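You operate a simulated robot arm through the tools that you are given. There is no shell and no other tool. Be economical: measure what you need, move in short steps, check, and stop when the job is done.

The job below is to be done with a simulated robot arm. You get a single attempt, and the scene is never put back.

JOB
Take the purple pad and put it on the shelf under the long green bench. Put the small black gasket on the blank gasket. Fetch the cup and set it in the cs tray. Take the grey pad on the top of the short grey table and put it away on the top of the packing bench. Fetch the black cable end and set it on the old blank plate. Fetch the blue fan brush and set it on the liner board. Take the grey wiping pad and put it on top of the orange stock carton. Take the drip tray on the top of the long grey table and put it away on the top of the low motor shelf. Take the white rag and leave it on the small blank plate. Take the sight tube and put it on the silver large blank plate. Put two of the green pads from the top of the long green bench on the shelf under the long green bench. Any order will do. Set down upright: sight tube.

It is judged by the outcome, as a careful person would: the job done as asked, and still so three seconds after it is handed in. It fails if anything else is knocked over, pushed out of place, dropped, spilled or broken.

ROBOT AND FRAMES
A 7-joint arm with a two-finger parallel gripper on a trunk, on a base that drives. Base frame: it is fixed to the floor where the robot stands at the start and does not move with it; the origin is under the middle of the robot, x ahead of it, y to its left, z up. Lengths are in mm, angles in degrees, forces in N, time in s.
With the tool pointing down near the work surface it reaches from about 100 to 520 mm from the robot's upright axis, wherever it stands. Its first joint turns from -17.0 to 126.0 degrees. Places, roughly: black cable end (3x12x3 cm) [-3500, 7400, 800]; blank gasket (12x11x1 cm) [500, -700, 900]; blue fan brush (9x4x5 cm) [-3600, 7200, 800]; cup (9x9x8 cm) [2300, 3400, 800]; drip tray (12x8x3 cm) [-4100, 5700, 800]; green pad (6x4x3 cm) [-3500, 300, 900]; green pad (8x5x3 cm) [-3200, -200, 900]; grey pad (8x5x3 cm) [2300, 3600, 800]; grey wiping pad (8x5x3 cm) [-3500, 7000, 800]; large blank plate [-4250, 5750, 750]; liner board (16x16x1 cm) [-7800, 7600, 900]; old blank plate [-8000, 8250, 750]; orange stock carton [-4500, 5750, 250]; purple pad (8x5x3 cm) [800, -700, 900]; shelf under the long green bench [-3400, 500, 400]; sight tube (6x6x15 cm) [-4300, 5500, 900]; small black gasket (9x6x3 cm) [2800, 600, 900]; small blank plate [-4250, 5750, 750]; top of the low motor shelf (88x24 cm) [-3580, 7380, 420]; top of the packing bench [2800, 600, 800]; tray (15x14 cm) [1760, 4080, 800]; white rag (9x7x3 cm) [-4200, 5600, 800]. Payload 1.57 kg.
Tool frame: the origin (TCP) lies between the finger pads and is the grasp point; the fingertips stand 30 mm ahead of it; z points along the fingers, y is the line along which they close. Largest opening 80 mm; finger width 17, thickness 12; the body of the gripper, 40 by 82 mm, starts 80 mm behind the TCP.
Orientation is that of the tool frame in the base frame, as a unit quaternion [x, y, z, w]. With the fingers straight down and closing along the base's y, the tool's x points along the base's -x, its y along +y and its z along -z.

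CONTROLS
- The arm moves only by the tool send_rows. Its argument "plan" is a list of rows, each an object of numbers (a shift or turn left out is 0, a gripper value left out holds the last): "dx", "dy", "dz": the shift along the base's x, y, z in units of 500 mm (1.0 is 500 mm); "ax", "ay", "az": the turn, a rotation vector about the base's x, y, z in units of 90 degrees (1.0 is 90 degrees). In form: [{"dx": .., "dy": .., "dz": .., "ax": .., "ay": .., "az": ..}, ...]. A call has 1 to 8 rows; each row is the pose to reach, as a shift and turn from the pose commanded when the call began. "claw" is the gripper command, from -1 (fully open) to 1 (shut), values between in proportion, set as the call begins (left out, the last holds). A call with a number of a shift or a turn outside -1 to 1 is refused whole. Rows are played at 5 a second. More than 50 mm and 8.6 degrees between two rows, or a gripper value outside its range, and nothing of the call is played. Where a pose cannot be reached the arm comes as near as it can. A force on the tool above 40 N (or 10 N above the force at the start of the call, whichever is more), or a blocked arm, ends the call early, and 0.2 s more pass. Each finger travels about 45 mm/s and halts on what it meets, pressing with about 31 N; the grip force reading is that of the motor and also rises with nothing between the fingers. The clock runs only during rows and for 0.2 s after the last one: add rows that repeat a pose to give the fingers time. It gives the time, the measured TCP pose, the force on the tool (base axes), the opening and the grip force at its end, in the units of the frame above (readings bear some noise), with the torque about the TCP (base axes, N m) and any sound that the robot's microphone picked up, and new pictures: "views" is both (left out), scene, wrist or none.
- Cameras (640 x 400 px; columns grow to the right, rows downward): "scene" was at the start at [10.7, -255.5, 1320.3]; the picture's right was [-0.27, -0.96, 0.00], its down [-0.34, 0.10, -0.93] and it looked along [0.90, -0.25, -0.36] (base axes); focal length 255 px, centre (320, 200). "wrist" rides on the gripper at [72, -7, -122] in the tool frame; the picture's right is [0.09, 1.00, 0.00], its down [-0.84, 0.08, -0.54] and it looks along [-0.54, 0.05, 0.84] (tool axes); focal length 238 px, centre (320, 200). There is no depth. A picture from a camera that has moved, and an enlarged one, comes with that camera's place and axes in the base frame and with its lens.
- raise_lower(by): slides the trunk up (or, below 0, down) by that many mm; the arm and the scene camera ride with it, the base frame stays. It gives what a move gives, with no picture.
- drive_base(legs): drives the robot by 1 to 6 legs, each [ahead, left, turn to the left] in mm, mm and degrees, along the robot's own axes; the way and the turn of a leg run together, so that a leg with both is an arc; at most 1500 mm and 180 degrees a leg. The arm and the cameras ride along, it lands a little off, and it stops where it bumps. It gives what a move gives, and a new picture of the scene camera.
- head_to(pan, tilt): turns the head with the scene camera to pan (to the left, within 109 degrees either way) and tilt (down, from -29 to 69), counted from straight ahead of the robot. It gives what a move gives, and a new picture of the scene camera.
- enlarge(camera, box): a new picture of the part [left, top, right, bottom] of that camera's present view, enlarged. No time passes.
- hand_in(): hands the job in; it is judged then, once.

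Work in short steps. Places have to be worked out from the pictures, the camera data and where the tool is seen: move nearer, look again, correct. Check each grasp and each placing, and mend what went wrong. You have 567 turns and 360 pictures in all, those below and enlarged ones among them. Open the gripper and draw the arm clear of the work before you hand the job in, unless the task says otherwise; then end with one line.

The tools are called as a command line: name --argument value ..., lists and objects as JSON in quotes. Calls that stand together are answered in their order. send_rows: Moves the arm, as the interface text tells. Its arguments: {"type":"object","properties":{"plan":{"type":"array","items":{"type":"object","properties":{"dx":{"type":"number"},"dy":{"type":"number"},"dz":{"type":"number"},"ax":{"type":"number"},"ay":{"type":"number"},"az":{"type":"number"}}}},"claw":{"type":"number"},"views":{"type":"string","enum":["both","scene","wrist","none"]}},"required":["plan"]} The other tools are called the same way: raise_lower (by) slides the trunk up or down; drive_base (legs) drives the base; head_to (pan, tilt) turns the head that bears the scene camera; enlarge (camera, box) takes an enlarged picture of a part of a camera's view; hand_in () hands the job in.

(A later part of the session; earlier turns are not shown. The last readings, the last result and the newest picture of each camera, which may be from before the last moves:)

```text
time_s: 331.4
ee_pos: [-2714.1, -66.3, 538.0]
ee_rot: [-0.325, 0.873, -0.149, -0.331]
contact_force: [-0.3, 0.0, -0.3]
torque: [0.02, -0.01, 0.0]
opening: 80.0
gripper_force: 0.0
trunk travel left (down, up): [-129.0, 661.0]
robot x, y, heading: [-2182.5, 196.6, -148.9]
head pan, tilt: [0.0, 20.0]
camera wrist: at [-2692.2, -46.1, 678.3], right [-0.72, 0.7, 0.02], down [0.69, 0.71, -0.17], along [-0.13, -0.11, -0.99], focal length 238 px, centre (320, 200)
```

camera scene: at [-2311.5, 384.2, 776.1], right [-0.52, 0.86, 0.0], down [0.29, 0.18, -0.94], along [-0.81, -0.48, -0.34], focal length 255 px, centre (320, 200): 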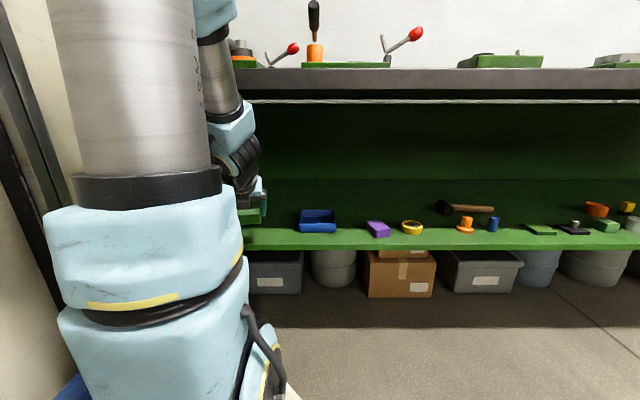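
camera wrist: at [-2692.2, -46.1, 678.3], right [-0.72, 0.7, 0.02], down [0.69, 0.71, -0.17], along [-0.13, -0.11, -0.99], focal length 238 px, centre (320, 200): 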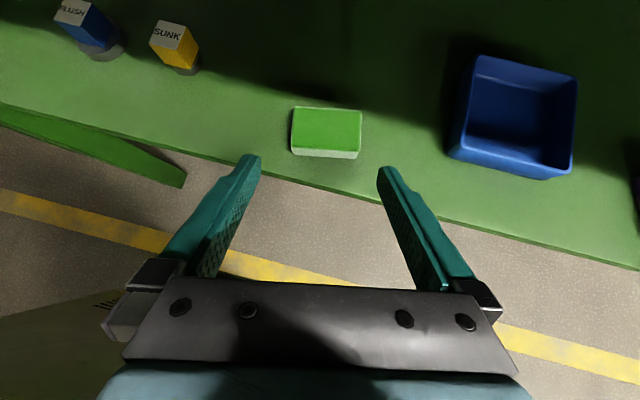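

P2 is on the shelf, and the green bench work is done. I back out, raise the trunk, and straighten the tool.

drive_base --legs '[[-450, 0, 0]]'

raise_lower --by 400

raise_lower --by 146

send_rows --plan '[{"ax": 0.06, "ay": -0.067}, {"ax": 0.12, "ay": -0.135}, {"ax": 0.18, "ay": -0.203}, {"ax": 0.24, "ay": -0.27}, {"ax": 0.303, "ay": -0.339}]' --views "none" --claw 0

drive_base --legs '[[0, 0, -86]]'

head_to --pan -15 --tilt 15

```text
time_s: 334.1
ee_pos: [-2331.1, 165.3, 537.7]
ee_rot: [-0.323, 0.873, -0.15, -0.332]
contact_force: [0.1, -0.1, -0.4]
torque: [0.04, 0.0, 0.01]
opening: 79.9
gripper_force: 0.1
trunk travel left (down, up): [-129.0, 661.0]
robot x, y, heading: [-1799.6, 427.2, -149.1]
head pan, tilt: [0.0, 20.0]
camera scene: at [-1927.2, 614.0, 776.1], right [-0.51, 0.86, 0.0], down [0.29, 0.17, -0.94], along [-0.81, -0.48, -0.34], focal length 255 px, centre (320, 200)
```

scene: 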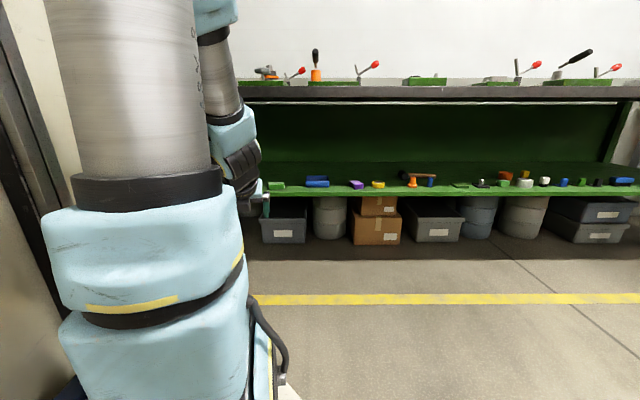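

```text
time_s: 338.0
ee_pos: [-2332.4, 166.8, 937.9]
ee_rot: [-0.323, 0.874, -0.15, -0.331]
contact_force: [0.2, -0.5, 0.7]
torque: [0.02, 0.01, 0.02]
opening: 80.1
gripper_force: 0.0
trunk travel left (down, up): [-529.0, 261.0]
robot x, y, heading: [-1802.4, 424.7, -149.2]
head pan, tilt: [0.0, 20.0]
```

```text
time_s: 339.7
ee_pos: [-2332.5, 165.6, 1083.5]
ee_rot: [-0.324, 0.873, -0.15, -0.331]
contact_force: [0.4, 0.1, 0.0]
torque: [0.0, 0.0, 0.0]
opening: 79.7
gripper_force: 0.0
trunk travel left (down, up): [-675.0, 115.0]
robot x, y, heading: [-1796.3, 425.8, -149.3]
head pan, tilt: [0.0, 20.0]
```

```text
time_s: 340.9
ee_pos: [-2332.1, 167.0, 1084.8]
ee_rot: [-0.341, 0.94, -0.02, -0.006]
contact_force: [0.3, -0.6, 0.2]
torque: [-0.02, -0.02, -0.01]
opening: 40.2
gripper_force: 0.0
out of reach, approached as far as the arm can: row 1, 2
trunk travel left (down, up): [-675.0, 115.0]
robot x, y, heading: [-1795.6, 424.7, -149.4]
head pan, tilt: [0.0, 20.0]
```

```text
time_s: 345.0
ee_pos: [-2090.2, 938.7, 1083.5]
ee_rot: [0.395, 0.919, -0.01, -0.019]
contact_force: [-1.0, 0.2, -0.4]
torque: [0.01, 0.0, -0.01]
opening: 40.0
gripper_force: 0.1
trunk travel left (down, up): [-675.0, 115.0]
robot x, y, heading: [-1800.0, 423.9, 124.2]
head pan, tilt: [0.0, 20.0]
camera scene: at [-1615.7, 563.5, 1322.1], right [0.83, 0.56, 0.0], down [0.19, -0.28, -0.94], along [-0.53, 0.78, -0.34], focal length 255 px, centre (320, 200)
```

scene: 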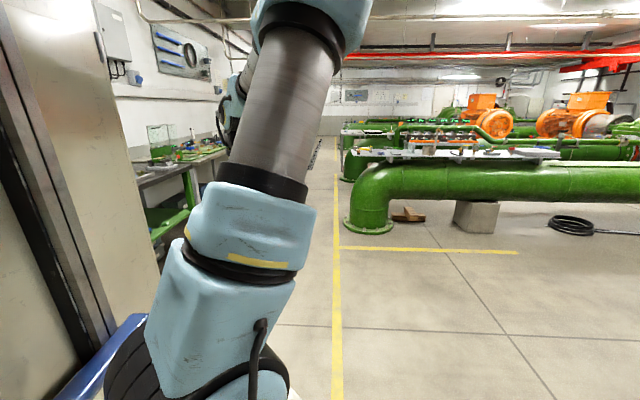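

```text
time_s: 345.8
ee_pos: [-2089.8, 938.7, 1084.3]
ee_rot: [0.394, 0.919, -0.01, -0.019]
contact_force: [0.0, -0.3, -0.1]
torque: [0.0, 0.01, 0.0]
opening: 40.1
gripper_force: 0.0
trunk travel left (down, up): [-675.0, 115.0]
robot x, y, heading: [-1798.5, 426.7, 124.2]
head pan, tilt: [-15.0, 15.0]
camera scene: at [-1594.2, 574.7, 1330.3], right [0.94, 0.33, 0.0], down [0.09, -0.24, -0.97], along [-0.32, 0.91, -0.26], focal length 255 px, centre (320, 200)
```

scene: 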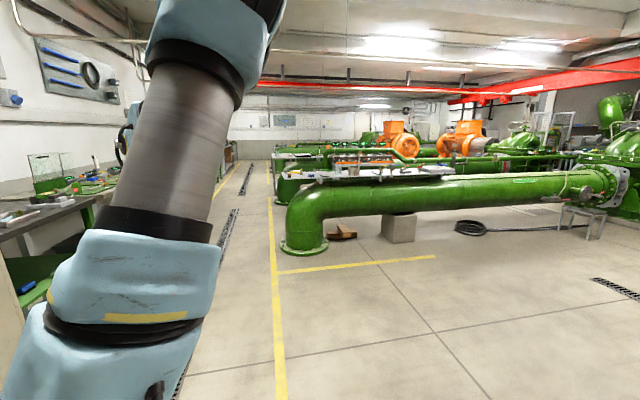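

The corridor along the yellow line is free. I drive along it to the pump area where the long grey table should be.

drive_base --legs '[[1400, 0, 0], [1400, 0, 0], [1400, 0, 0]]'

head_to --pan -40 --tilt 15

```text
time_s: 365.9
ee_pos: [-4463.6, 4393.5, 1083.1]
ee_rot: [0.386, 0.922, -0.01, -0.019]
contact_force: [-0.4, 0.0, 0.7]
torque: [0.0, 0.02, -0.01]
opening: 39.9
gripper_force: 0.0
trunk travel left (down, up): [-675.0, 115.0]
robot x, y, heading: [-4162.6, 3881.9, 125.2]
head pan, tilt: [-15.0, 15.0]
camera scene: at [-3961.7, 4037.9, 1330.3], right [0.94, 0.35, 0.0], down [0.09, -0.24, -0.97], along [-0.34, 0.91, -0.26], focal length 255 px, centre (320, 200)
```

scene: 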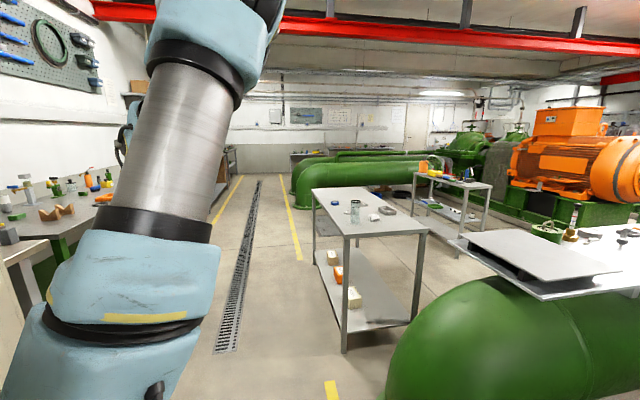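

```text
time_s: 366.7
ee_pos: [-4463.7, 4392.3, 1083.6]
ee_rot: [0.386, 0.922, -0.009, -0.019]
contact_force: [-0.8, -0.4, 0.3]
torque: [-0.04, 0.01, -0.06]
opening: 40.0
gripper_force: 0.1
trunk travel left (down, up): [-675.0, 115.0]
robot x, y, heading: [-4163.7, 3883.2, 125.3]
head pan, tilt: [-40.0, 15.0]
camera scene: at [-3921.7, 4043.4, 1330.3], right [1.0, -0.08, 0.0], down [-0.02, -0.26, -0.97], along [0.08, 0.96, -0.26], focal length 255 px, centre (320, 200)
```

scene: 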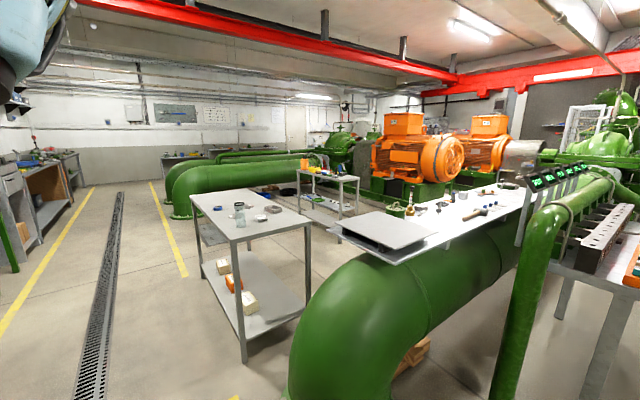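

I see the long grey table from its near end, with the cartons on its lower shelf. I zoom in on it.

enlarge --camera "scene" --box '[180, 170, 372, 290]'

enlarge --camera "scene" --box '[190, 240, 318, 320]'

```text
3.33 times, centred on (276, 230) of scene
camera zoom: at [-3921.7, 4043.4, 1330.3], right [1.0, -0.08, 0.0], down [-0.02, -0.26, -0.97], along [0.08, 0.96, -0.26], focal length 850 px, centre (467, 100)
```

zoom: 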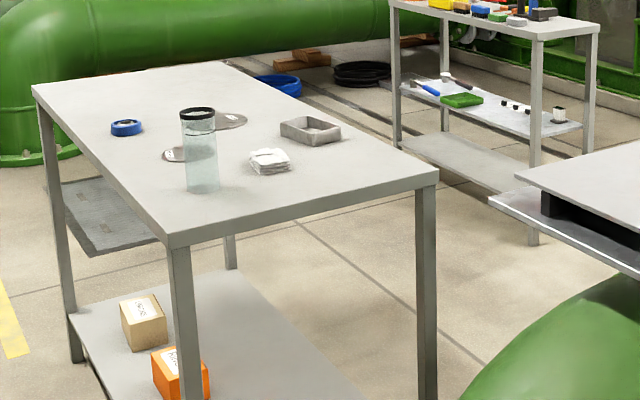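

```text
5.00 times, centred on (254, 280) of scene
camera zoom: at [-3921.7, 4043.4, 1330.3], right [1.0, -0.08, 0.0], down [-0.02, -0.26, -0.97], along [0.08, 0.96, -0.26], focal length 1274 px, centre (650, -200)
```

zoom: 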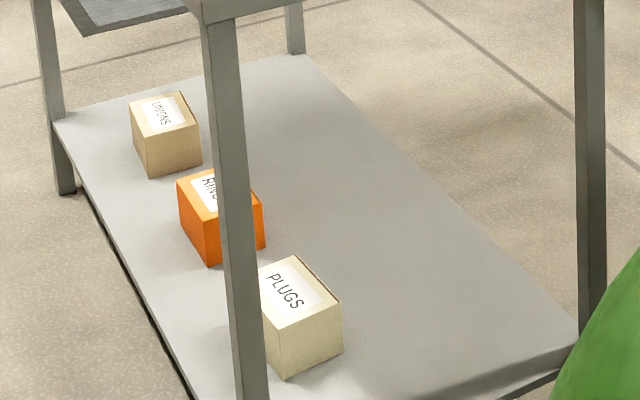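

The table top holds the sight tube, white rag, drip tray, a blue ring and two silver plates; the orange carton is on the lower shelf. I drive on along the corridor and turn to face its long side.

drive_base --legs '[[776, -8, 0], [776, -8, 0], [0, 0, -94.6]]'

head_to --pan -10 --tilt 30

```text
time_s: 378.7
ee_pos: [-4509.3, 5407.7, 1083.6]
ee_rot: [0.94, 0.34, 0.008, -0.02]
contact_force: [0.1, -0.3, 0.1]
torque: [0.0, 0.03, -0.03]
opening: 40.2
gripper_force: 0.1
trunk travel left (down, up): [-675.0, 115.0]
robot x, y, heading: [-5045.0, 5154.4, 30.5]
head pan, tilt: [-40.0, 15.0]
camera scene: at [-4901.5, 4898.3, 1330.3], right [-0.17, -0.99, 0.0], down [-0.26, 0.04, -0.97], along [0.95, -0.16, -0.26], focal length 255 px, centre (320, 200)
```

scene: 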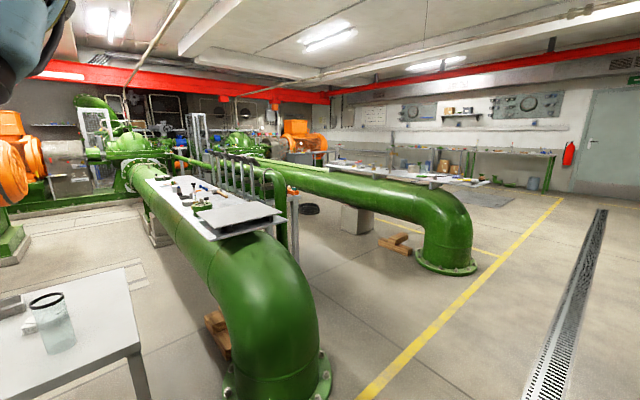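

```text
time_s: 379.6
ee_pos: [-4508.3, 5408.4, 1083.5]
ee_rot: [0.94, 0.34, 0.008, -0.021]
contact_force: [-0.1, -0.1, 0.1]
torque: [-0.02, -0.01, 0.02]
opening: 40.1
gripper_force: 0.0
trunk travel left (down, up): [-675.0, 115.0]
robot x, y, heading: [-5043.6, 5156.8, 30.7]
head pan, tilt: [-10.0, 30.0]
camera scene: at [-4908.9, 4945.3, 1306.1], right [0.35, -0.94, 0.0], down [-0.47, -0.17, -0.87], along [0.81, 0.3, -0.5], focal length 255 px, centre (320, 200)
```

scene: 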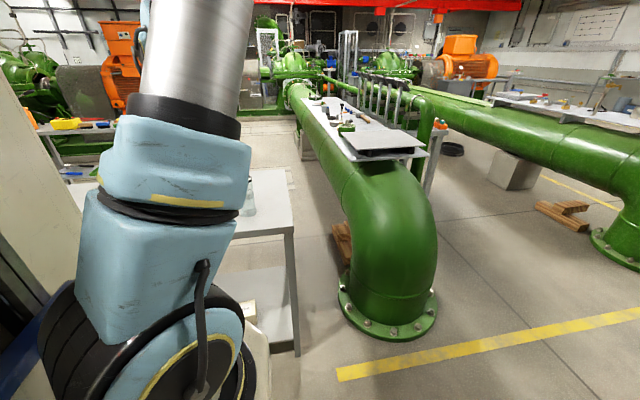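

I rotate the tool +90° (camera to the left side), remove the residual tilt, and then drive up to the table.

send_rows --plan '[{"az": 0.09}, {"az": 0.18}, {"az": 0.27}, {"az": 0.36}, {"az": 0.45}, {"az": 0.54}]' --views "none" --claw -1

send_rows --plan '[{"az": 0.09}, {"az": 0.18}, {"az": 0.27}, {"az": 0.36}, {"az": 0.45}]' --views "none"

drive_base --legs '[[295, 0, 0]]'

send_rows --plan '[{"dz": 0.08}]' --views "wrist"

```text
time_s: 381.0
ee_pos: [-4509.1, 5408.2, 1084.2]
ee_rot: [0.717, 0.697, -0.001, -0.021]
contact_force: [-0.4, 0.0, -0.4]
torque: [0.01, -0.01, -0.02]
opening: 80.1
gripper_force: 0.0
trunk travel left (down, up): [-675.0, 115.0]
robot x, y, heading: [-5042.3, 5153.7, 30.6]
head pan, tilt: [-10.0, 30.0]
```

```text
time_s: 382.2
ee_pos: [-4508.7, 5408.2, 1084.0]
ee_rot: [0.431, 0.902, -0.01, -0.02]
contact_force: [0.3, 0.6, -0.1]
torque: [0.0, -0.03, 0.0]
opening: 80.1
gripper_force: 0.0
trunk travel left (down, up): [-675.0, 115.0]
robot x, y, heading: [-5041.3, 5149.6, 30.6]
head pan, tilt: [-10.0, 30.0]
```

```text
time_s: 384.2
ee_pos: [-4253.8, 5556.4, 1083.6]
ee_rot: [0.431, 0.902, -0.009, -0.021]
contact_force: [-0.6, -0.1, -0.6]
torque: [-0.02, 0.0, 0.02]
opening: 80.0
gripper_force: 0.1
trunk travel left (down, up): [-675.0, 115.0]
robot x, y, heading: [-4787.9, 5301.3, 30.5]
head pan, tilt: [-10.0, 30.0]
camera scene: at [-4654.3, 5095.2, 1306.1], right [0.35, -0.94, 0.0], down [-0.47, -0.17, -0.87], along [0.81, 0.3, -0.5], focal length 255 px, centre (320, 200)
```

scene: 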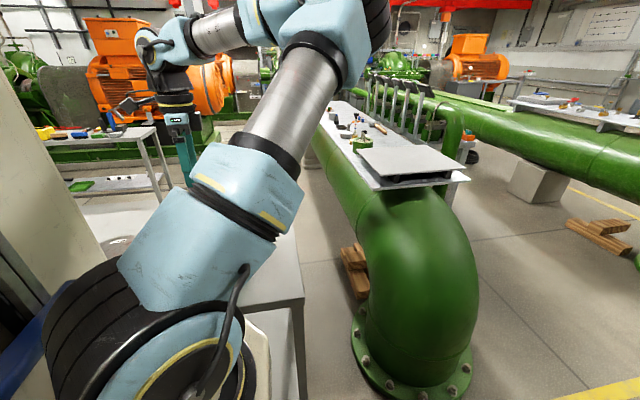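

```text
time_s: 384.6
ee_pos: [-4254.5, 5558.1, 1123.8]
ee_rot: [0.433, 0.901, -0.01, -0.019]
contact_force: [0.5, 0.5, 0.1]
torque: [0.0, 0.01, -0.01]
opening: 80.1
gripper_force: 0.1
trunk travel left (down, up): [-675.0, 115.0]
robot x, y, heading: [-4787.9, 5302.6, 30.4]
head pan, tilt: [-10.0, 30.0]
camera wrist: at [-4298.9, 5610.6, 1249.9], right [0.72, 0.7, -0.03], down [0.61, -0.6, 0.52], along [0.34, -0.39, -0.86], focal length 238 px, centre (320, 200)
```

wrist: 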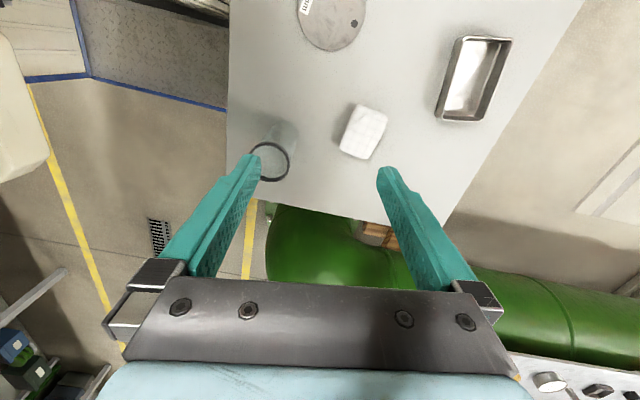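

The tube stands at about (-4275,5467), rag at (-4175,5571), drip tray at (-4109,5756), and the nearer plate at about (-4335,5650). I take the tube first: I move over it, straightening the tool.

send_rows --plan '[{"dx": -0.02, "dy": -0.06, "ay": -0.014}, {"dx": -0.03, "dy": -0.12, "ay": -0.027}, {"dx": -0.04, "dy": -0.182, "ay": -0.027}, {"dx": -0.04, "dy": -0.182, "dz": -0.08, "ay": -0.027}]' --views "wrist"

```text
time_s: 385.6
ee_pos: [-4274.7, 5467.4, 1084.1]
ee_rot: [0.432, 0.902, 0.001, -0.001]
contact_force: [-1.4, -0.8, -0.2]
torque: [0.02, -0.03, 0.01]
opening: 79.7
gripper_force: 0.0
trunk travel left (down, up): [-675.0, 115.0]
robot x, y, heading: [-4791.2, 5304.5, 30.3]
head pan, tilt: [-10.0, 30.0]
camera wrist: at [-4325.6, 5519.4, 1207.3], right [0.72, 0.7, 0.0], down [0.58, -0.6, 0.54], along [0.38, -0.39, -0.84], focal length 238 px, centre (320, 200)
```

wrist: 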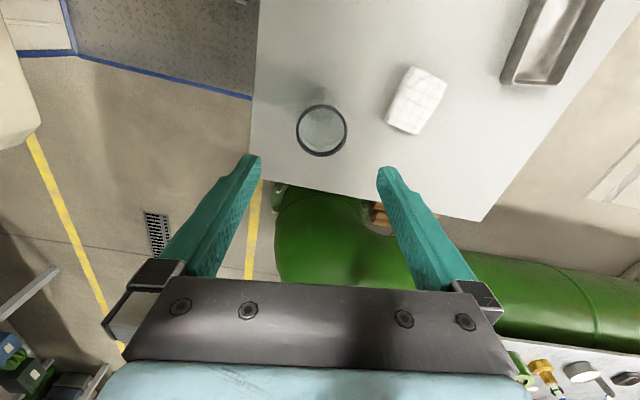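

I fine-tune by a few mm and lower until the tips are about at the tube's rim.

send_rows --plan '[{"dx": 0.011, "dy": -0.006, "dz": -0.08}, {"dx": 0.011, "dy": -0.006, "dz": -0.16}, {"dx": 0.011, "dy": -0.006, "dz": -0.21}]' --views "wrist"

```text
time_s: 386.4
ee_pos: [-4267.7, 5463.9, 978.1]
ee_rot: [0.432, 0.902, 0.0, -0.001]
contact_force: [0.0, 0.5, 1.1]
torque: [0.0, -0.01, -0.03]
opening: 80.1
gripper_force: 0.1
trunk travel left (down, up): [-675.0, 115.0]
robot x, y, heading: [-4786.0, 5303.5, 30.4]
head pan, tilt: [-10.0, 30.0]
camera wrist: at [-4318.6, 5516.3, 1102.6], right [0.72, 0.7, 0.0], down [0.58, -0.6, 0.54], along [0.38, -0.39, -0.84], focal length 238 px, centre (320, 200)
```

wrist: 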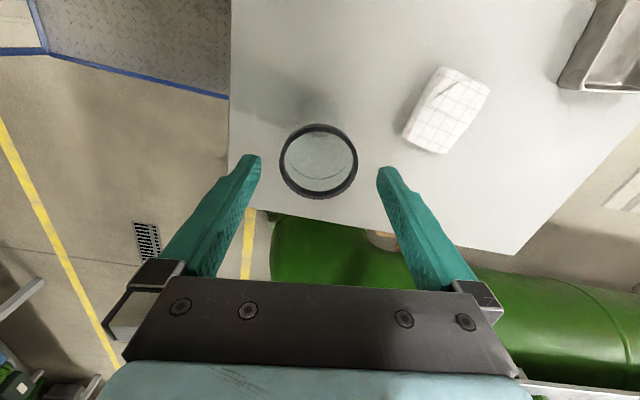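

Centred. I lower to z≈918 and grip the tube.

send_rows --plan '[{"dz": -0.06, "dy": -0.002}, {"dz": -0.12, "dy": -0.002}]' --views "none"

send_rows --plan '[{}, {}, {}, {}]' --claw 1 --views "wrist"

```text
time_s: 387.0
ee_pos: [-4267.4, 5462.0, 919.4]
ee_rot: [0.432, 0.902, 0.0, -0.001]
contact_force: [-0.2, -0.3, 0.4]
torque: [0.02, -0.02, -0.01]
opening: 79.9
gripper_force: 0.0
trunk travel left (down, up): [-675.0, 115.0]
robot x, y, heading: [-4788.3, 5300.7, 30.5]
head pan, tilt: [-10.0, 30.0]
```

```text
time_s: 388.0
ee_pos: [-4268.0, 5462.4, 919.1]
ee_rot: [0.433, 0.902, 0.0, 0.0]
contact_force: [-0.3, -0.1, 0.2]
torque: [0.01, 0.01, 0.02]
opening: 55.2
gripper_force: 30.7
trunk travel left (down, up): [-675.0, 115.0]
robot x, y, heading: [-4790.5, 5301.2, 30.5]
head pan, tilt: [-10.0, 30.0]
camera wrist: at [-4318.4, 5515.1, 1043.5], right [0.72, 0.7, 0.0], down [0.58, -0.6, 0.54], along [0.38, -0.39, -0.84], focal length 238 px, centre (320, 200)
```

wrist: 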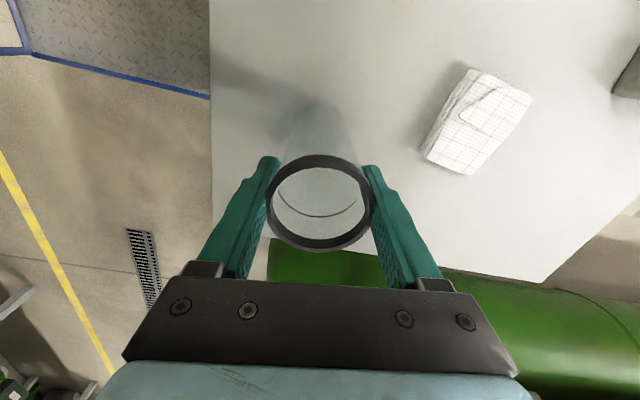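

It's gripped. I lift 130 mm and carry left toward the far plate, looking on the way.

send_rows --plan '[{"dz": 0.09}, {"dz": 0.18}, {"dz": 0.26}, {"dz": 0.26, "dy": 0.09}, {"dz": 0.26, "dy": 0.18}, {"dz": 0.26, "dy": 0.27}, {"dz": 0.26, "dy": 0.36}]' --views "wrist"

```text
time_s: 389.6
ee_pos: [-4268.6, 5641.4, 1048.5]
ee_rot: [0.433, 0.901, 0.0, 0.0]
contact_force: [-1.2, -0.5, -0.4]
torque: [0.07, 0.02, 0.0]
opening: 55.2
gripper_force: 31.0
trunk travel left (down, up): [-675.0, 115.0]
robot x, y, heading: [-4788.1, 5298.5, 30.6]
head pan, tilt: [-10.0, 30.0]
camera wrist: at [-4318.9, 5694.1, 1172.5], right [0.72, 0.69, 0.0], down [0.58, -0.61, 0.54], along [0.38, -0.39, -0.84], focal length 238 px, centre (320, 200)
```

wrist: 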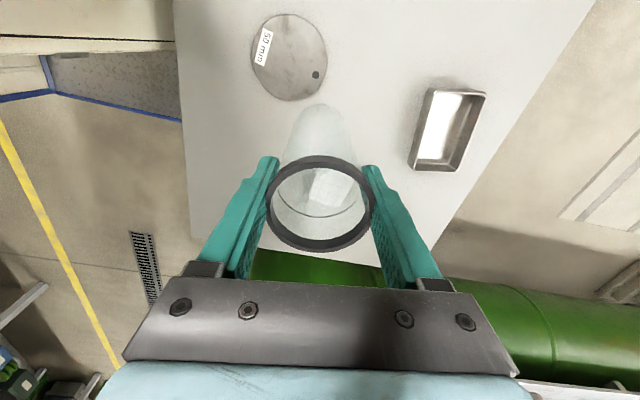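

The "60 mm" plate at (-4339,5658) is the small one. I continue left to find the large plate.

send_rows --plan '[{"dy": 0.09}, {"dy": 0.18}, {"dy": 0.27, "dx": -0.02}]' --views "wrist"

```text
time_s: 390.4
ee_pos: [-4279.1, 5776.7, 1049.0]
ee_rot: [0.434, 0.901, 0.001, -0.001]
contact_force: [0.3, 0.2, 0.1]
torque: [0.04, 0.05, 0.01]
opening: 55.1
gripper_force: 30.9
trunk travel left (down, up): [-675.0, 115.0]
robot x, y, heading: [-4787.8, 5302.1, 30.5]
head pan, tilt: [-10.0, 30.0]
camera wrist: at [-4329.2, 5829.5, 1172.4], right [0.72, 0.69, 0.0], down [0.58, -0.61, 0.54], along [0.38, -0.39, -0.84], focal length 238 px, centre (320, 200)
```

wrist: 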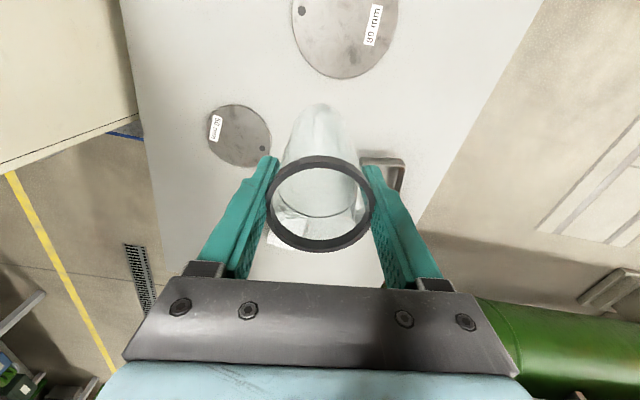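

The large plate ("39 mm" label, ~130 mm across) is centred near (-4315,5865). I move over it.

send_rows --plan '[{"dx": -0.035, "dy": 0.085}, {"dx": -0.07, "dy": 0.17}]' --views "wrist"

```text
time_s: 391.0
ee_pos: [-4312.7, 5862.9, 1049.7]
ee_rot: [0.433, 0.901, 0.001, 0.0]
contact_force: [0.2, 0.1, -0.8]
torque: [0.05, 0.02, 0.01]
opening: 55.5
gripper_force: 31.0
trunk travel left (down, up): [-675.0, 115.0]
robot x, y, heading: [-4786.8, 5304.0, 30.6]
head pan, tilt: [-10.0, 30.0]
camera wrist: at [-4363.3, 5915.2, 1173.6], right [0.72, 0.69, 0.0], down [0.58, -0.61, 0.54], along [0.38, -0.39, -0.84], focal length 238 px, centre (320, 200)
```

wrist: 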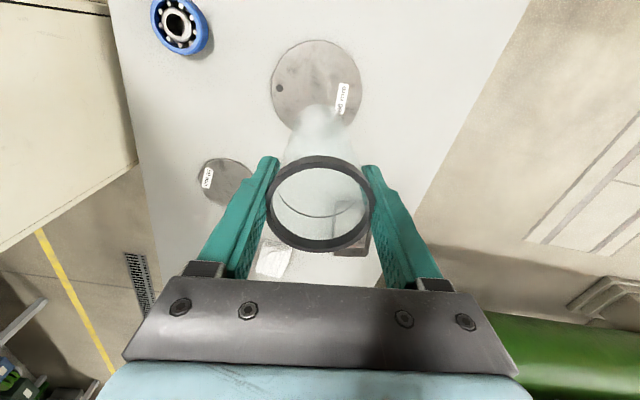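

The plate centre is (-4333,5878). I shift and lower to near contact, then inch.

send_rows --plan '[{"dx": -0.04, "dy": 0.03}, {"dx": -0.04, "dy": 0.03, "dz": -0.08}, {"dx": -0.04, "dy": 0.03, "dz": -0.16}, {"dx": -0.04, "dy": 0.03, "dz": -0.22}]' --views "wrist"

```text
time_s: 392.0
ee_pos: [-4334.1, 5878.2, 939.4]
ee_rot: [0.432, 0.902, 0.001, 0.0]
contact_force: [0.1, 0.9, -0.3]
torque: [0.02, -0.05, 0.01]
opening: 55.2
gripper_force: 30.7
trunk travel left (down, up): [-675.0, 115.0]
robot x, y, heading: [-4789.5, 5303.2, 30.8]
head pan, tilt: [-10.0, 30.0]
camera wrist: at [-4384.6, 5930.2, 1063.5], right [0.72, 0.7, 0.0], down [0.58, -0.6, 0.54], along [0.38, -0.39, -0.84], focal length 238 px, centre (320, 200)
```

wrist: 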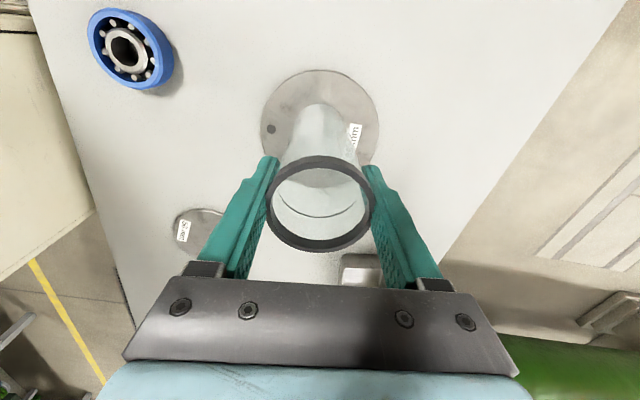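

Well centred. I inch down to contact.

send_rows --plan '[{"dz": -0.012}, {"dz": -0.02}, {"dz": -0.026}, {"dz": -0.031}, {"dz": -0.036}, {"dz": -0.041}]' --views "none"

```text
time_s: 393.4
ee_pos: [-4334.7, 5877.8, 920.9]
ee_rot: [0.432, 0.902, 0.002, -0.001]
contact_force: [-1.8, -2.9, 26.0]
torque: [-0.2, 0.44, 0.16]
opening: 55.6
gripper_force: 31.0
trunk travel left (down, up): [-675.0, 115.0]
robot x, y, heading: [-4789.4, 5303.7, 30.5]
head pan, tilt: [-10.0, 30.0]
```

It stands on the plate. I relieve slightly, open and rise.

send_rows --plan '[{"dz": 0.003}, {"dz": 0.003}, {"dz": 0.003}, {"dz": 0.003}, {"dz": 0.08}, {"dz": 0.16}, {"dz": 0.24}]' --claw -1 --views "wrist"

```text
time_s: 395.0
ee_pos: [-4334.2, 5876.3, 1038.7]
ee_rot: [0.432, 0.902, 0.0, -0.001]
contact_force: [-0.2, -0.2, 0.2]
torque: [-0.03, 0.02, 0.02]
opening: 80.1
gripper_force: 0.0
trunk travel left (down, up): [-675.0, 115.0]
robot x, y, heading: [-4788.3, 5304.6, 30.1]
head pan, tilt: [-10.0, 30.0]
camera wrist: at [-4384.2, 5929.9, 1162.9], right [0.72, 0.7, 0.0], down [0.59, -0.6, 0.54], along [0.38, -0.39, -0.84], focal length 238 px, centre (320, 200)
```

wrist: 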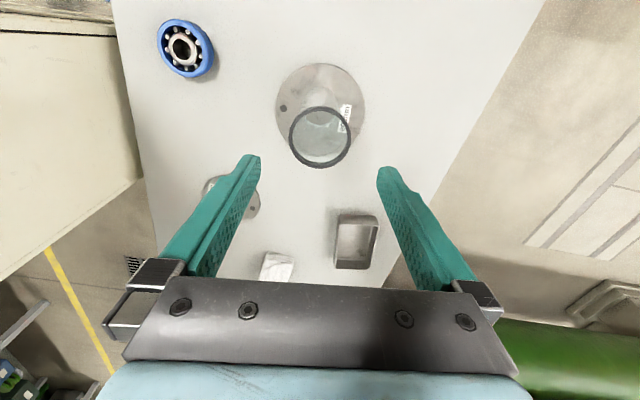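

The tube stands upright on the large plate. Now the white rag: I move over to it, rotating the tool about -20° to match its short side.

send_rows --plan '[{"dx": 0.04, "dy": -0.076}, {"dx": 0.08, "dy": -0.152}, {"dx": 0.12, "dy": -0.228}, {"dx": 0.16, "dy": -0.304}, {"dx": 0.2, "dy": -0.38, "az": -0.06}, {"dx": 0.24, "dy": -0.456, "az": -0.12}, {"dx": 0.28, "dy": -0.532, "az": -0.18}, {"dx": 0.318, "dy": -0.61, "az": -0.22}]' --views "wrist"

```text
time_s: 396.8
ee_pos: [-4175.8, 5573.0, 1038.8]
ee_rot: [0.581, 0.814, 0.0, 0.0]
contact_force: [0.0, 0.9, 0.7]
torque: [-0.06, 0.02, -0.01]
opening: 80.1
gripper_force: 0.0
trunk travel left (down, up): [-675.0, 115.0]
robot x, y, heading: [-4790.3, 5304.3, 30.7]
head pan, tilt: [-10.0, 30.0]
camera wrist: at [-4205.9, 5639.2, 1162.1], right [0.91, 0.41, 0.0], down [0.35, -0.77, 0.54], along [0.22, -0.49, -0.84], focal length 238 px, centre (320, 200)
```

wrist: 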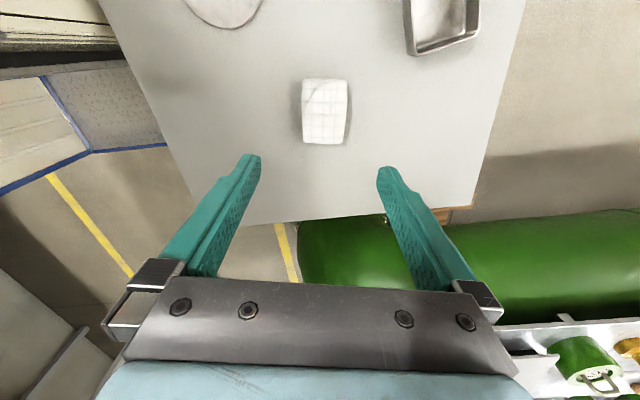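

Aligned. I lower in steps, checking halfway.

send_rows --plan '[{"dx": 0.009, "dy": 0.006, "dz": -0.09}, {"dx": 0.009, "dy": 0.006, "dz": -0.18}, {"dx": 0.009, "dy": 0.006, "dz": -0.27}, {"dx": 0.009, "dy": 0.006, "dz": -0.31}]' --views "wrist"

```text
time_s: 397.8
ee_pos: [-4171.6, 5574.6, 882.0]
ee_rot: [0.581, 0.814, 0.0, -0.001]
contact_force: [0.3, -0.7, 0.4]
torque: [-0.01, 0.0, 0.03]
opening: 80.2
gripper_force: 0.1
trunk travel left (down, up): [-675.0, 115.0]
robot x, y, heading: [-4787.8, 5305.8, 30.6]
head pan, tilt: [-10.0, 30.0]
camera wrist: at [-4201.2, 5641.2, 1005.9], right [0.91, 0.41, 0.0], down [0.35, -0.77, 0.54], along [0.22, -0.49, -0.84], focal length 238 px, centre (320, 200)
```

wrist: 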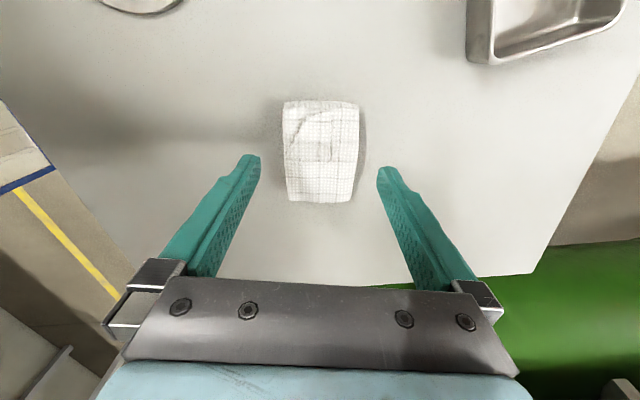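

Centred. Down to 833, grip, lift.

send_rows --plan '[{"dz": -0.05, "dy": 0.003}, {"dz": -0.098, "dy": 0.005}]' --views "none"

send_rows --plan '[{}, {}, {}, {}]' --claw 1 --views "none"

send_rows --plan '[{"dz": 0.06}, {"dz": 0.14}, {"dz": 0.22}]' --views "wrist"

```text
time_s: 398.4
ee_pos: [-4171.8, 5575.4, 834.3]
ee_rot: [0.581, 0.814, 0.001, 0.0]
contact_force: [0.6, 0.4, 0.4]
torque: [0.04, -0.02, 0.0]
opening: 80.0
gripper_force: 0.0
trunk travel left (down, up): [-675.0, 115.0]
robot x, y, heading: [-4786.5, 5304.6, 30.7]
head pan, tilt: [-10.0, 30.0]
```

```text
time_s: 399.4
ee_pos: [-4170.7, 5577.0, 833.7]
ee_rot: [0.581, 0.814, 0.0, 0.0]
contact_force: [0.4, -0.1, -0.3]
torque: [0.01, 0.03, 0.01]
opening: 64.6
gripper_force: 30.9
trunk travel left (down, up): [-675.0, 115.0]
robot x, y, heading: [-4787.1, 5299.9, 30.6]
head pan, tilt: [-10.0, 30.0]
```

```text
time_s: 400.2
ee_pos: [-4170.6, 5579.8, 944.9]
ee_rot: [0.581, 0.814, 0.001, -0.001]
contact_force: [0.3, 0.7, -0.9]
torque: [-0.02, 0.01, -0.01]
opening: 64.3
gripper_force: 30.9
trunk travel left (down, up): [-675.0, 115.0]
robot x, y, heading: [-4789.0, 5299.4, 30.7]
head pan, tilt: [-10.0, 30.0]
camera wrist: at [-4200.0, 5645.3, 1069.2], right [0.91, 0.41, 0.0], down [0.35, -0.77, 0.54], along [0.22, -0.49, -0.84], focal length 238 px, centre (320, 200)
```

wrist: 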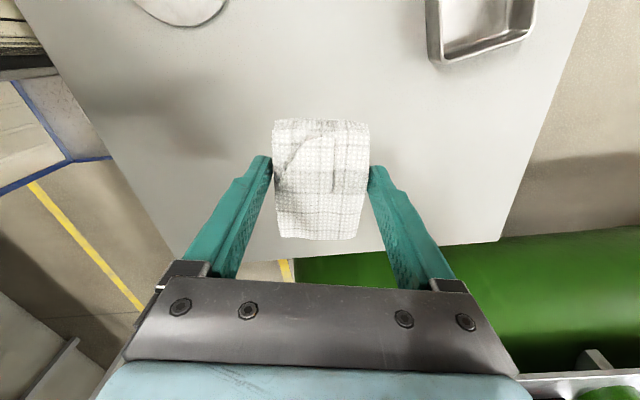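

Now over to the small plate at (-4339,5658).

send_rows --plan '[{"dx": -0.08, "dy": 0.037}, {"dx": -0.16, "dy": 0.074}, {"dx": -0.24, "dy": 0.112}, {"dx": -0.32, "dy": 0.15}]' --views "wrist"

```text
time_s: 401.2
ee_pos: [-4331.4, 5652.8, 943.7]
ee_rot: [0.582, 0.814, 0.0, 0.0]
contact_force: [0.3, 0.2, 1.6]
torque: [0.08, 0.05, 0.03]
opening: 64.6
gripper_force: 31.2
trunk travel left (down, up): [-675.0, 115.0]
robot x, y, heading: [-4786.3, 5299.0, 30.6]
head pan, tilt: [-10.0, 30.0]
camera wrist: at [-4360.4, 5718.4, 1067.9], right [0.91, 0.41, 0.0], down [0.34, -0.77, 0.54], along [0.22, -0.49, -0.84], focal length 238 px, centre (320, 200)
```

wrist: 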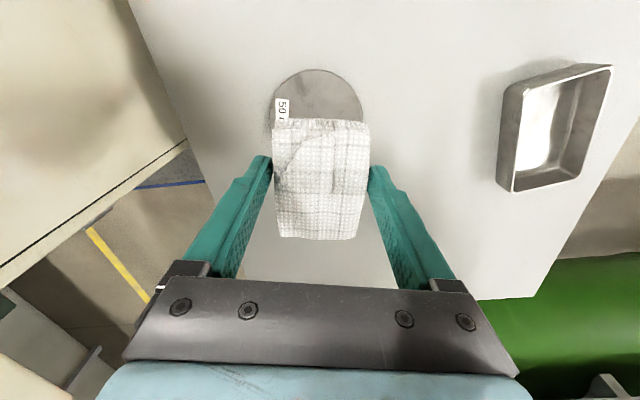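

I correct by (-6,+11) and lower onto the plate.

send_rows --plan '[{"dx": -0.013, "dy": 0.022, "dz": -0.06}, {"dx": -0.013, "dy": 0.022, "dz": -0.14}, {"dx": -0.013, "dy": 0.022, "dz": -0.19}, {"dx": -0.013, "dy": 0.022, "dz": -0.2}, {"dx": -0.013, "dy": 0.022, "dz": -0.208}, {"dx": -0.013, "dy": 0.022, "dz": -0.215}]' --views "wrist"

```text
time_s: 402.6
ee_pos: [-4336.9, 5664.0, 838.5]
ee_rot: [0.58, 0.815, 0.001, 0.0]
contact_force: [-0.2, -2.3, 16.3]
torque: [-0.28, -0.13, 0.01]
opening: 64.0
gripper_force: 30.6
trunk travel left (down, up): [-675.0, 115.0]
robot x, y, heading: [-4787.8, 5300.5, 30.6]
head pan, tilt: [-10.0, 30.0]
camera wrist: at [-4367.4, 5730.1, 962.2], right [0.91, 0.41, 0.0], down [0.34, -0.77, 0.54], along [0.22, -0.49, -0.84], focal length 238 px, centre (320, 200)
```

wrist: 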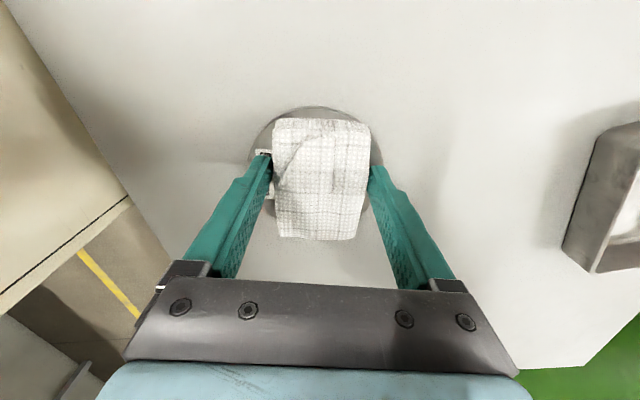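

Contact, centred on the plate. I release and rise.

send_rows --plan '[{"dz": 0.002}, {"dz": 0.002}, {"dz": 0.002}, {"dz": 0.08}, {"dz": 0.16}, {"dz": 0.25}, {"dz": 0.34}]' --claw -1 --views "wrist"

```text
time_s: 404.2
ee_pos: [-4336.7, 5663.1, 1007.6]
ee_rot: [0.581, 0.814, 0.0, 0.0]
contact_force: [0.5, 0.6, 0.2]
torque: [0.01, 0.02, 0.01]
opening: 80.1
gripper_force: 0.0
trunk travel left (down, up): [-675.0, 115.0]
robot x, y, heading: [-4788.0, 5306.1, 30.5]
head pan, tilt: [-10.0, 30.0]
camera wrist: at [-4366.6, 5729.9, 1131.7], right [0.91, 0.41, 0.0], down [0.35, -0.77, 0.54], along [0.22, -0.49, -0.84], focal length 238 px, centre (320, 200)
```

wrist: 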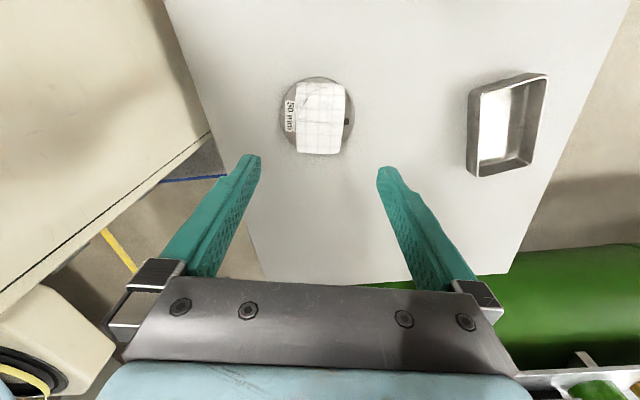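

The rag lies on the small plate. For the drip tray (rim too wide for a full grasp), I'll pinch the middle of its near long wall at about (-4146,5730). I move above it with the tool turned +13°.

send_rows --plan '[{"dx": 0.09, "dy": 0.03, "az": 0.05}, {"dx": 0.18, "dy": 0.06, "az": 0.1}, {"dx": 0.27, "dy": 0.1, "az": 0.14}, {"dx": 0.36, "dy": 0.13, "az": 0.14}, {"dx": 0.382, "dy": 0.134, "az": 0.14, "dz": -0.08}]' --claw -0.1 --views "wrist"

```text
time_s: 405.4
ee_pos: [-4145.1, 5730.4, 968.2]
ee_rot: [0.488, 0.873, 0.0, -0.001]
contact_force: [0.3, 0.2, 0.2]
torque: [-0.01, 0.01, 0.02]
opening: 43.9
gripper_force: 0.0
trunk travel left (down, up): [-675.0, 115.0]
robot x, y, heading: [-4788.6, 5305.7, 30.6]
head pan, tilt: [-10.0, 30.0]
camera wrist: at [-4189.9, 5788.2, 1091.4], right [0.8, 0.6, 0.0], down [0.5, -0.67, 0.54], along [0.33, -0.43, -0.84], focal length 238 px, centre (320, 200)
```

wrist: 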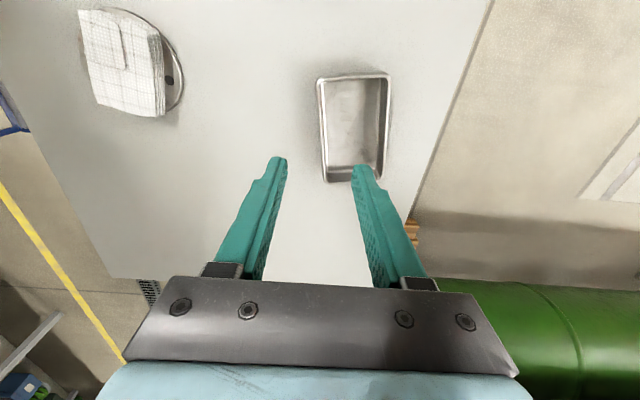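

The near wall is right between the fingers. I lower to z≈838 and pinch.

send_rows --plan '[{"dx": 0.006, "dy": -0.003, "dz": -0.09}, {"dx": 0.006, "dy": -0.003, "dz": -0.18}, {"dx": 0.006, "dy": -0.003, "dz": -0.24}, {"dx": 0.006, "dy": -0.003, "dz": -0.26}]' --views "wrist"

```text
time_s: 406.4
ee_pos: [-4142.1, 5728.8, 836.5]
ee_rot: [0.487, 0.873, 0.0, 0.001]
contact_force: [0.0, 0.1, -0.1]
torque: [0.03, -0.03, 0.01]
opening: 43.8
gripper_force: 0.1
trunk travel left (down, up): [-675.0, 115.0]
robot x, y, heading: [-4785.2, 5301.2, 30.7]
head pan, tilt: [-10.0, 30.0]
camera wrist: at [-4186.5, 5787.3, 960.3], right [0.8, 0.6, 0.0], down [0.5, -0.67, 0.54], along [0.33, -0.43, -0.84], focal length 238 px, centre (320, 200)
```

wrist: 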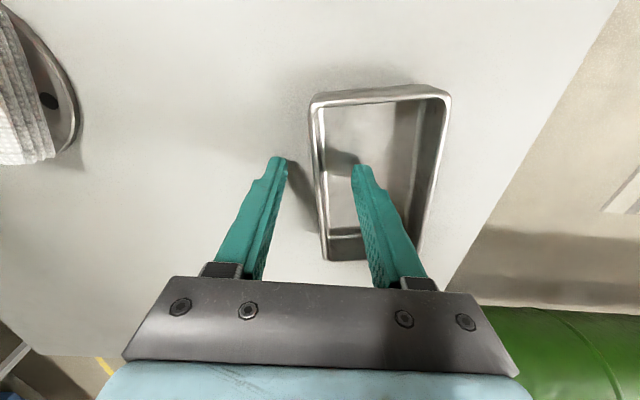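

One finger is inside, one outside. I close and lift gently.

send_rows --plan '[{}, {}, {}, {}, {}]' --claw 1 --views "none"

send_rows --plan '[{"dz": 0.03}, {"dz": 0.1}, {"dz": 0.19}, {"dz": 0.28}]' --views "wrist"

```text
time_s: 407.6
ee_pos: [-4142.8, 5729.4, 836.2]
ee_rot: [0.488, 0.873, 0.0, -0.001]
contact_force: [0.7, -0.1, 0.3]
torque: [-0.04, -0.06, 0.05]
opening: 3.6
gripper_force: 24.6
trunk travel left (down, up): [-675.0, 115.0]
robot x, y, heading: [-4787.2, 5301.5, 30.8]
head pan, tilt: [-10.0, 30.0]
```

```text
time_s: 408.6
ee_pos: [-4144.0, 5728.3, 975.5]
ee_rot: [0.487, 0.873, 0.0, -0.001]
contact_force: [-0.5, -0.5, -3.3]
torque: [-0.04, 0.09, 0.0]
opening: 3.4
gripper_force: 24.5
trunk travel left (down, up): [-675.0, 115.0]
robot x, y, heading: [-4789.0, 5300.5, 30.5]
head pan, tilt: [-10.0, 30.0]
camera wrist: at [-4187.4, 5787.0, 1100.1], right [0.8, 0.6, 0.0], down [0.51, -0.67, 0.54], along [0.32, -0.43, -0.84], focal length 238 px, centre (320, 200)
```

wrist: 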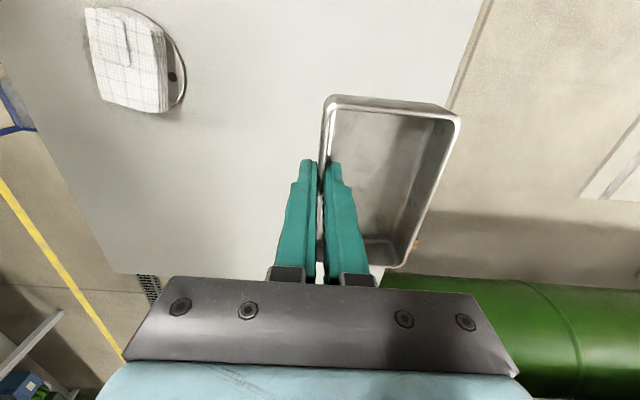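

The tray is held level. I back off and sidestep left past the table's far end to find the motor shelf.

raise_lower --by 60

drive_base --legs '[[-380, 0, 0], [0, 1000, 0], [0, 700, 0]]'

head_to --pan -15 --tilt 15

```text
time_s: 409.6
ee_pos: [-4143.9, 5729.2, 1036.7]
ee_rot: [0.488, 0.873, 0.001, -0.001]
contact_force: [-0.1, 1.1, -3.0]
torque: [-0.04, 0.11, -0.01]
opening: 3.6
gripper_force: 24.4
trunk travel left (down, up): [-735.0, 55.0]
robot x, y, heading: [-4785.0, 5305.7, 30.7]
head pan, tilt: [-10.0, 30.0]
```

```text
time_s: 420.2
ee_pos: [-5346.1, 6999.9, 1037.1]
ee_rot: [0.483, 0.875, 0.0, -0.001]
contact_force: [-0.7, 0.1, -1.9]
torque: [-0.02, 0.12, 0.01]
opening: 3.8
gripper_force: 24.9
trunk travel left (down, up): [-735.0, 55.0]
robot x, y, heading: [-5985.1, 6564.8, 31.1]
head pan, tilt: [-10.0, 30.0]
camera scene: at [-5849.4, 6360.5, 1366.1], right [0.36, -0.93, 0.0], down [-0.47, -0.18, -0.87], along [0.81, 0.31, -0.5], focal length 255 px, centre (320, 200)
```

scene: 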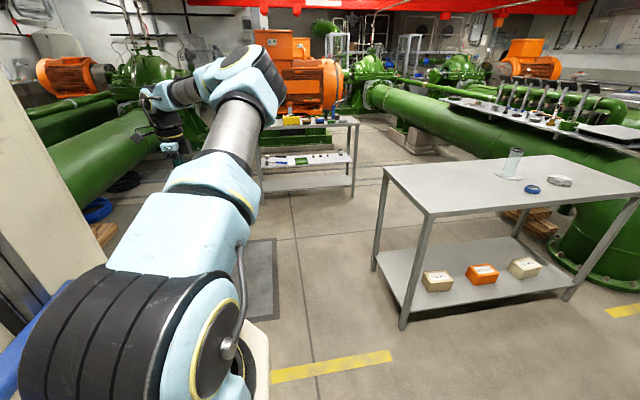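

```text
time_s: 421.0
ee_pos: [-5345.9, 6999.7, 1036.4]
ee_rot: [0.484, 0.875, 0.001, 0.0]
contact_force: [-0.9, -0.4, -1.9]
torque: [-0.01, 0.07, 0.0]
opening: 3.6
gripper_force: 24.4
trunk travel left (down, up): [-735.0, 55.0]
robot x, y, heading: [-5986.0, 6569.9, 31.2]
head pan, tilt: [-15.0, 15.0]
camera scene: at [-5844.1, 6353.8, 1390.2], right [0.28, -0.96, 0.0], down [-0.25, -0.07, -0.97], along [0.93, 0.27, -0.26], focal length 255 px, centre (320, 200)
```

scene: 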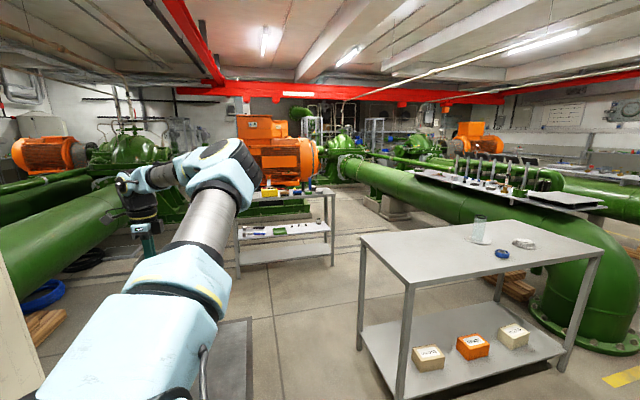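

The motor table is ahead. I zoom on it.

enlarge --camera "scene" --box '[215, 170, 359, 290]'

```text
3.33 times, centred on (287, 230) of scene
camera zoom: at [-5844.1, 6353.8, 1390.2], right [0.28, -0.96, 0.0], down [-0.25, -0.07, -0.97], along [0.93, 0.27, -0.26], focal length 850 px, centre (430, 100)
```

zoom: 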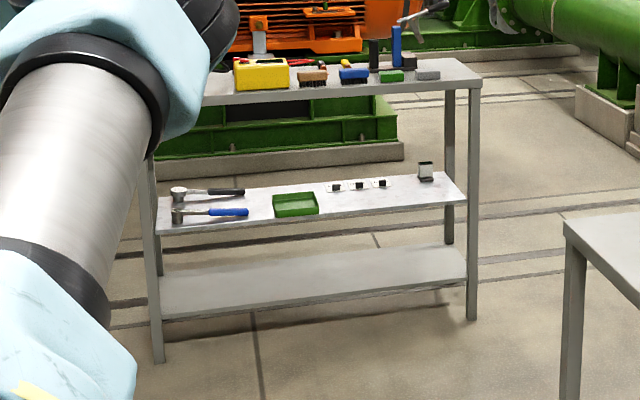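

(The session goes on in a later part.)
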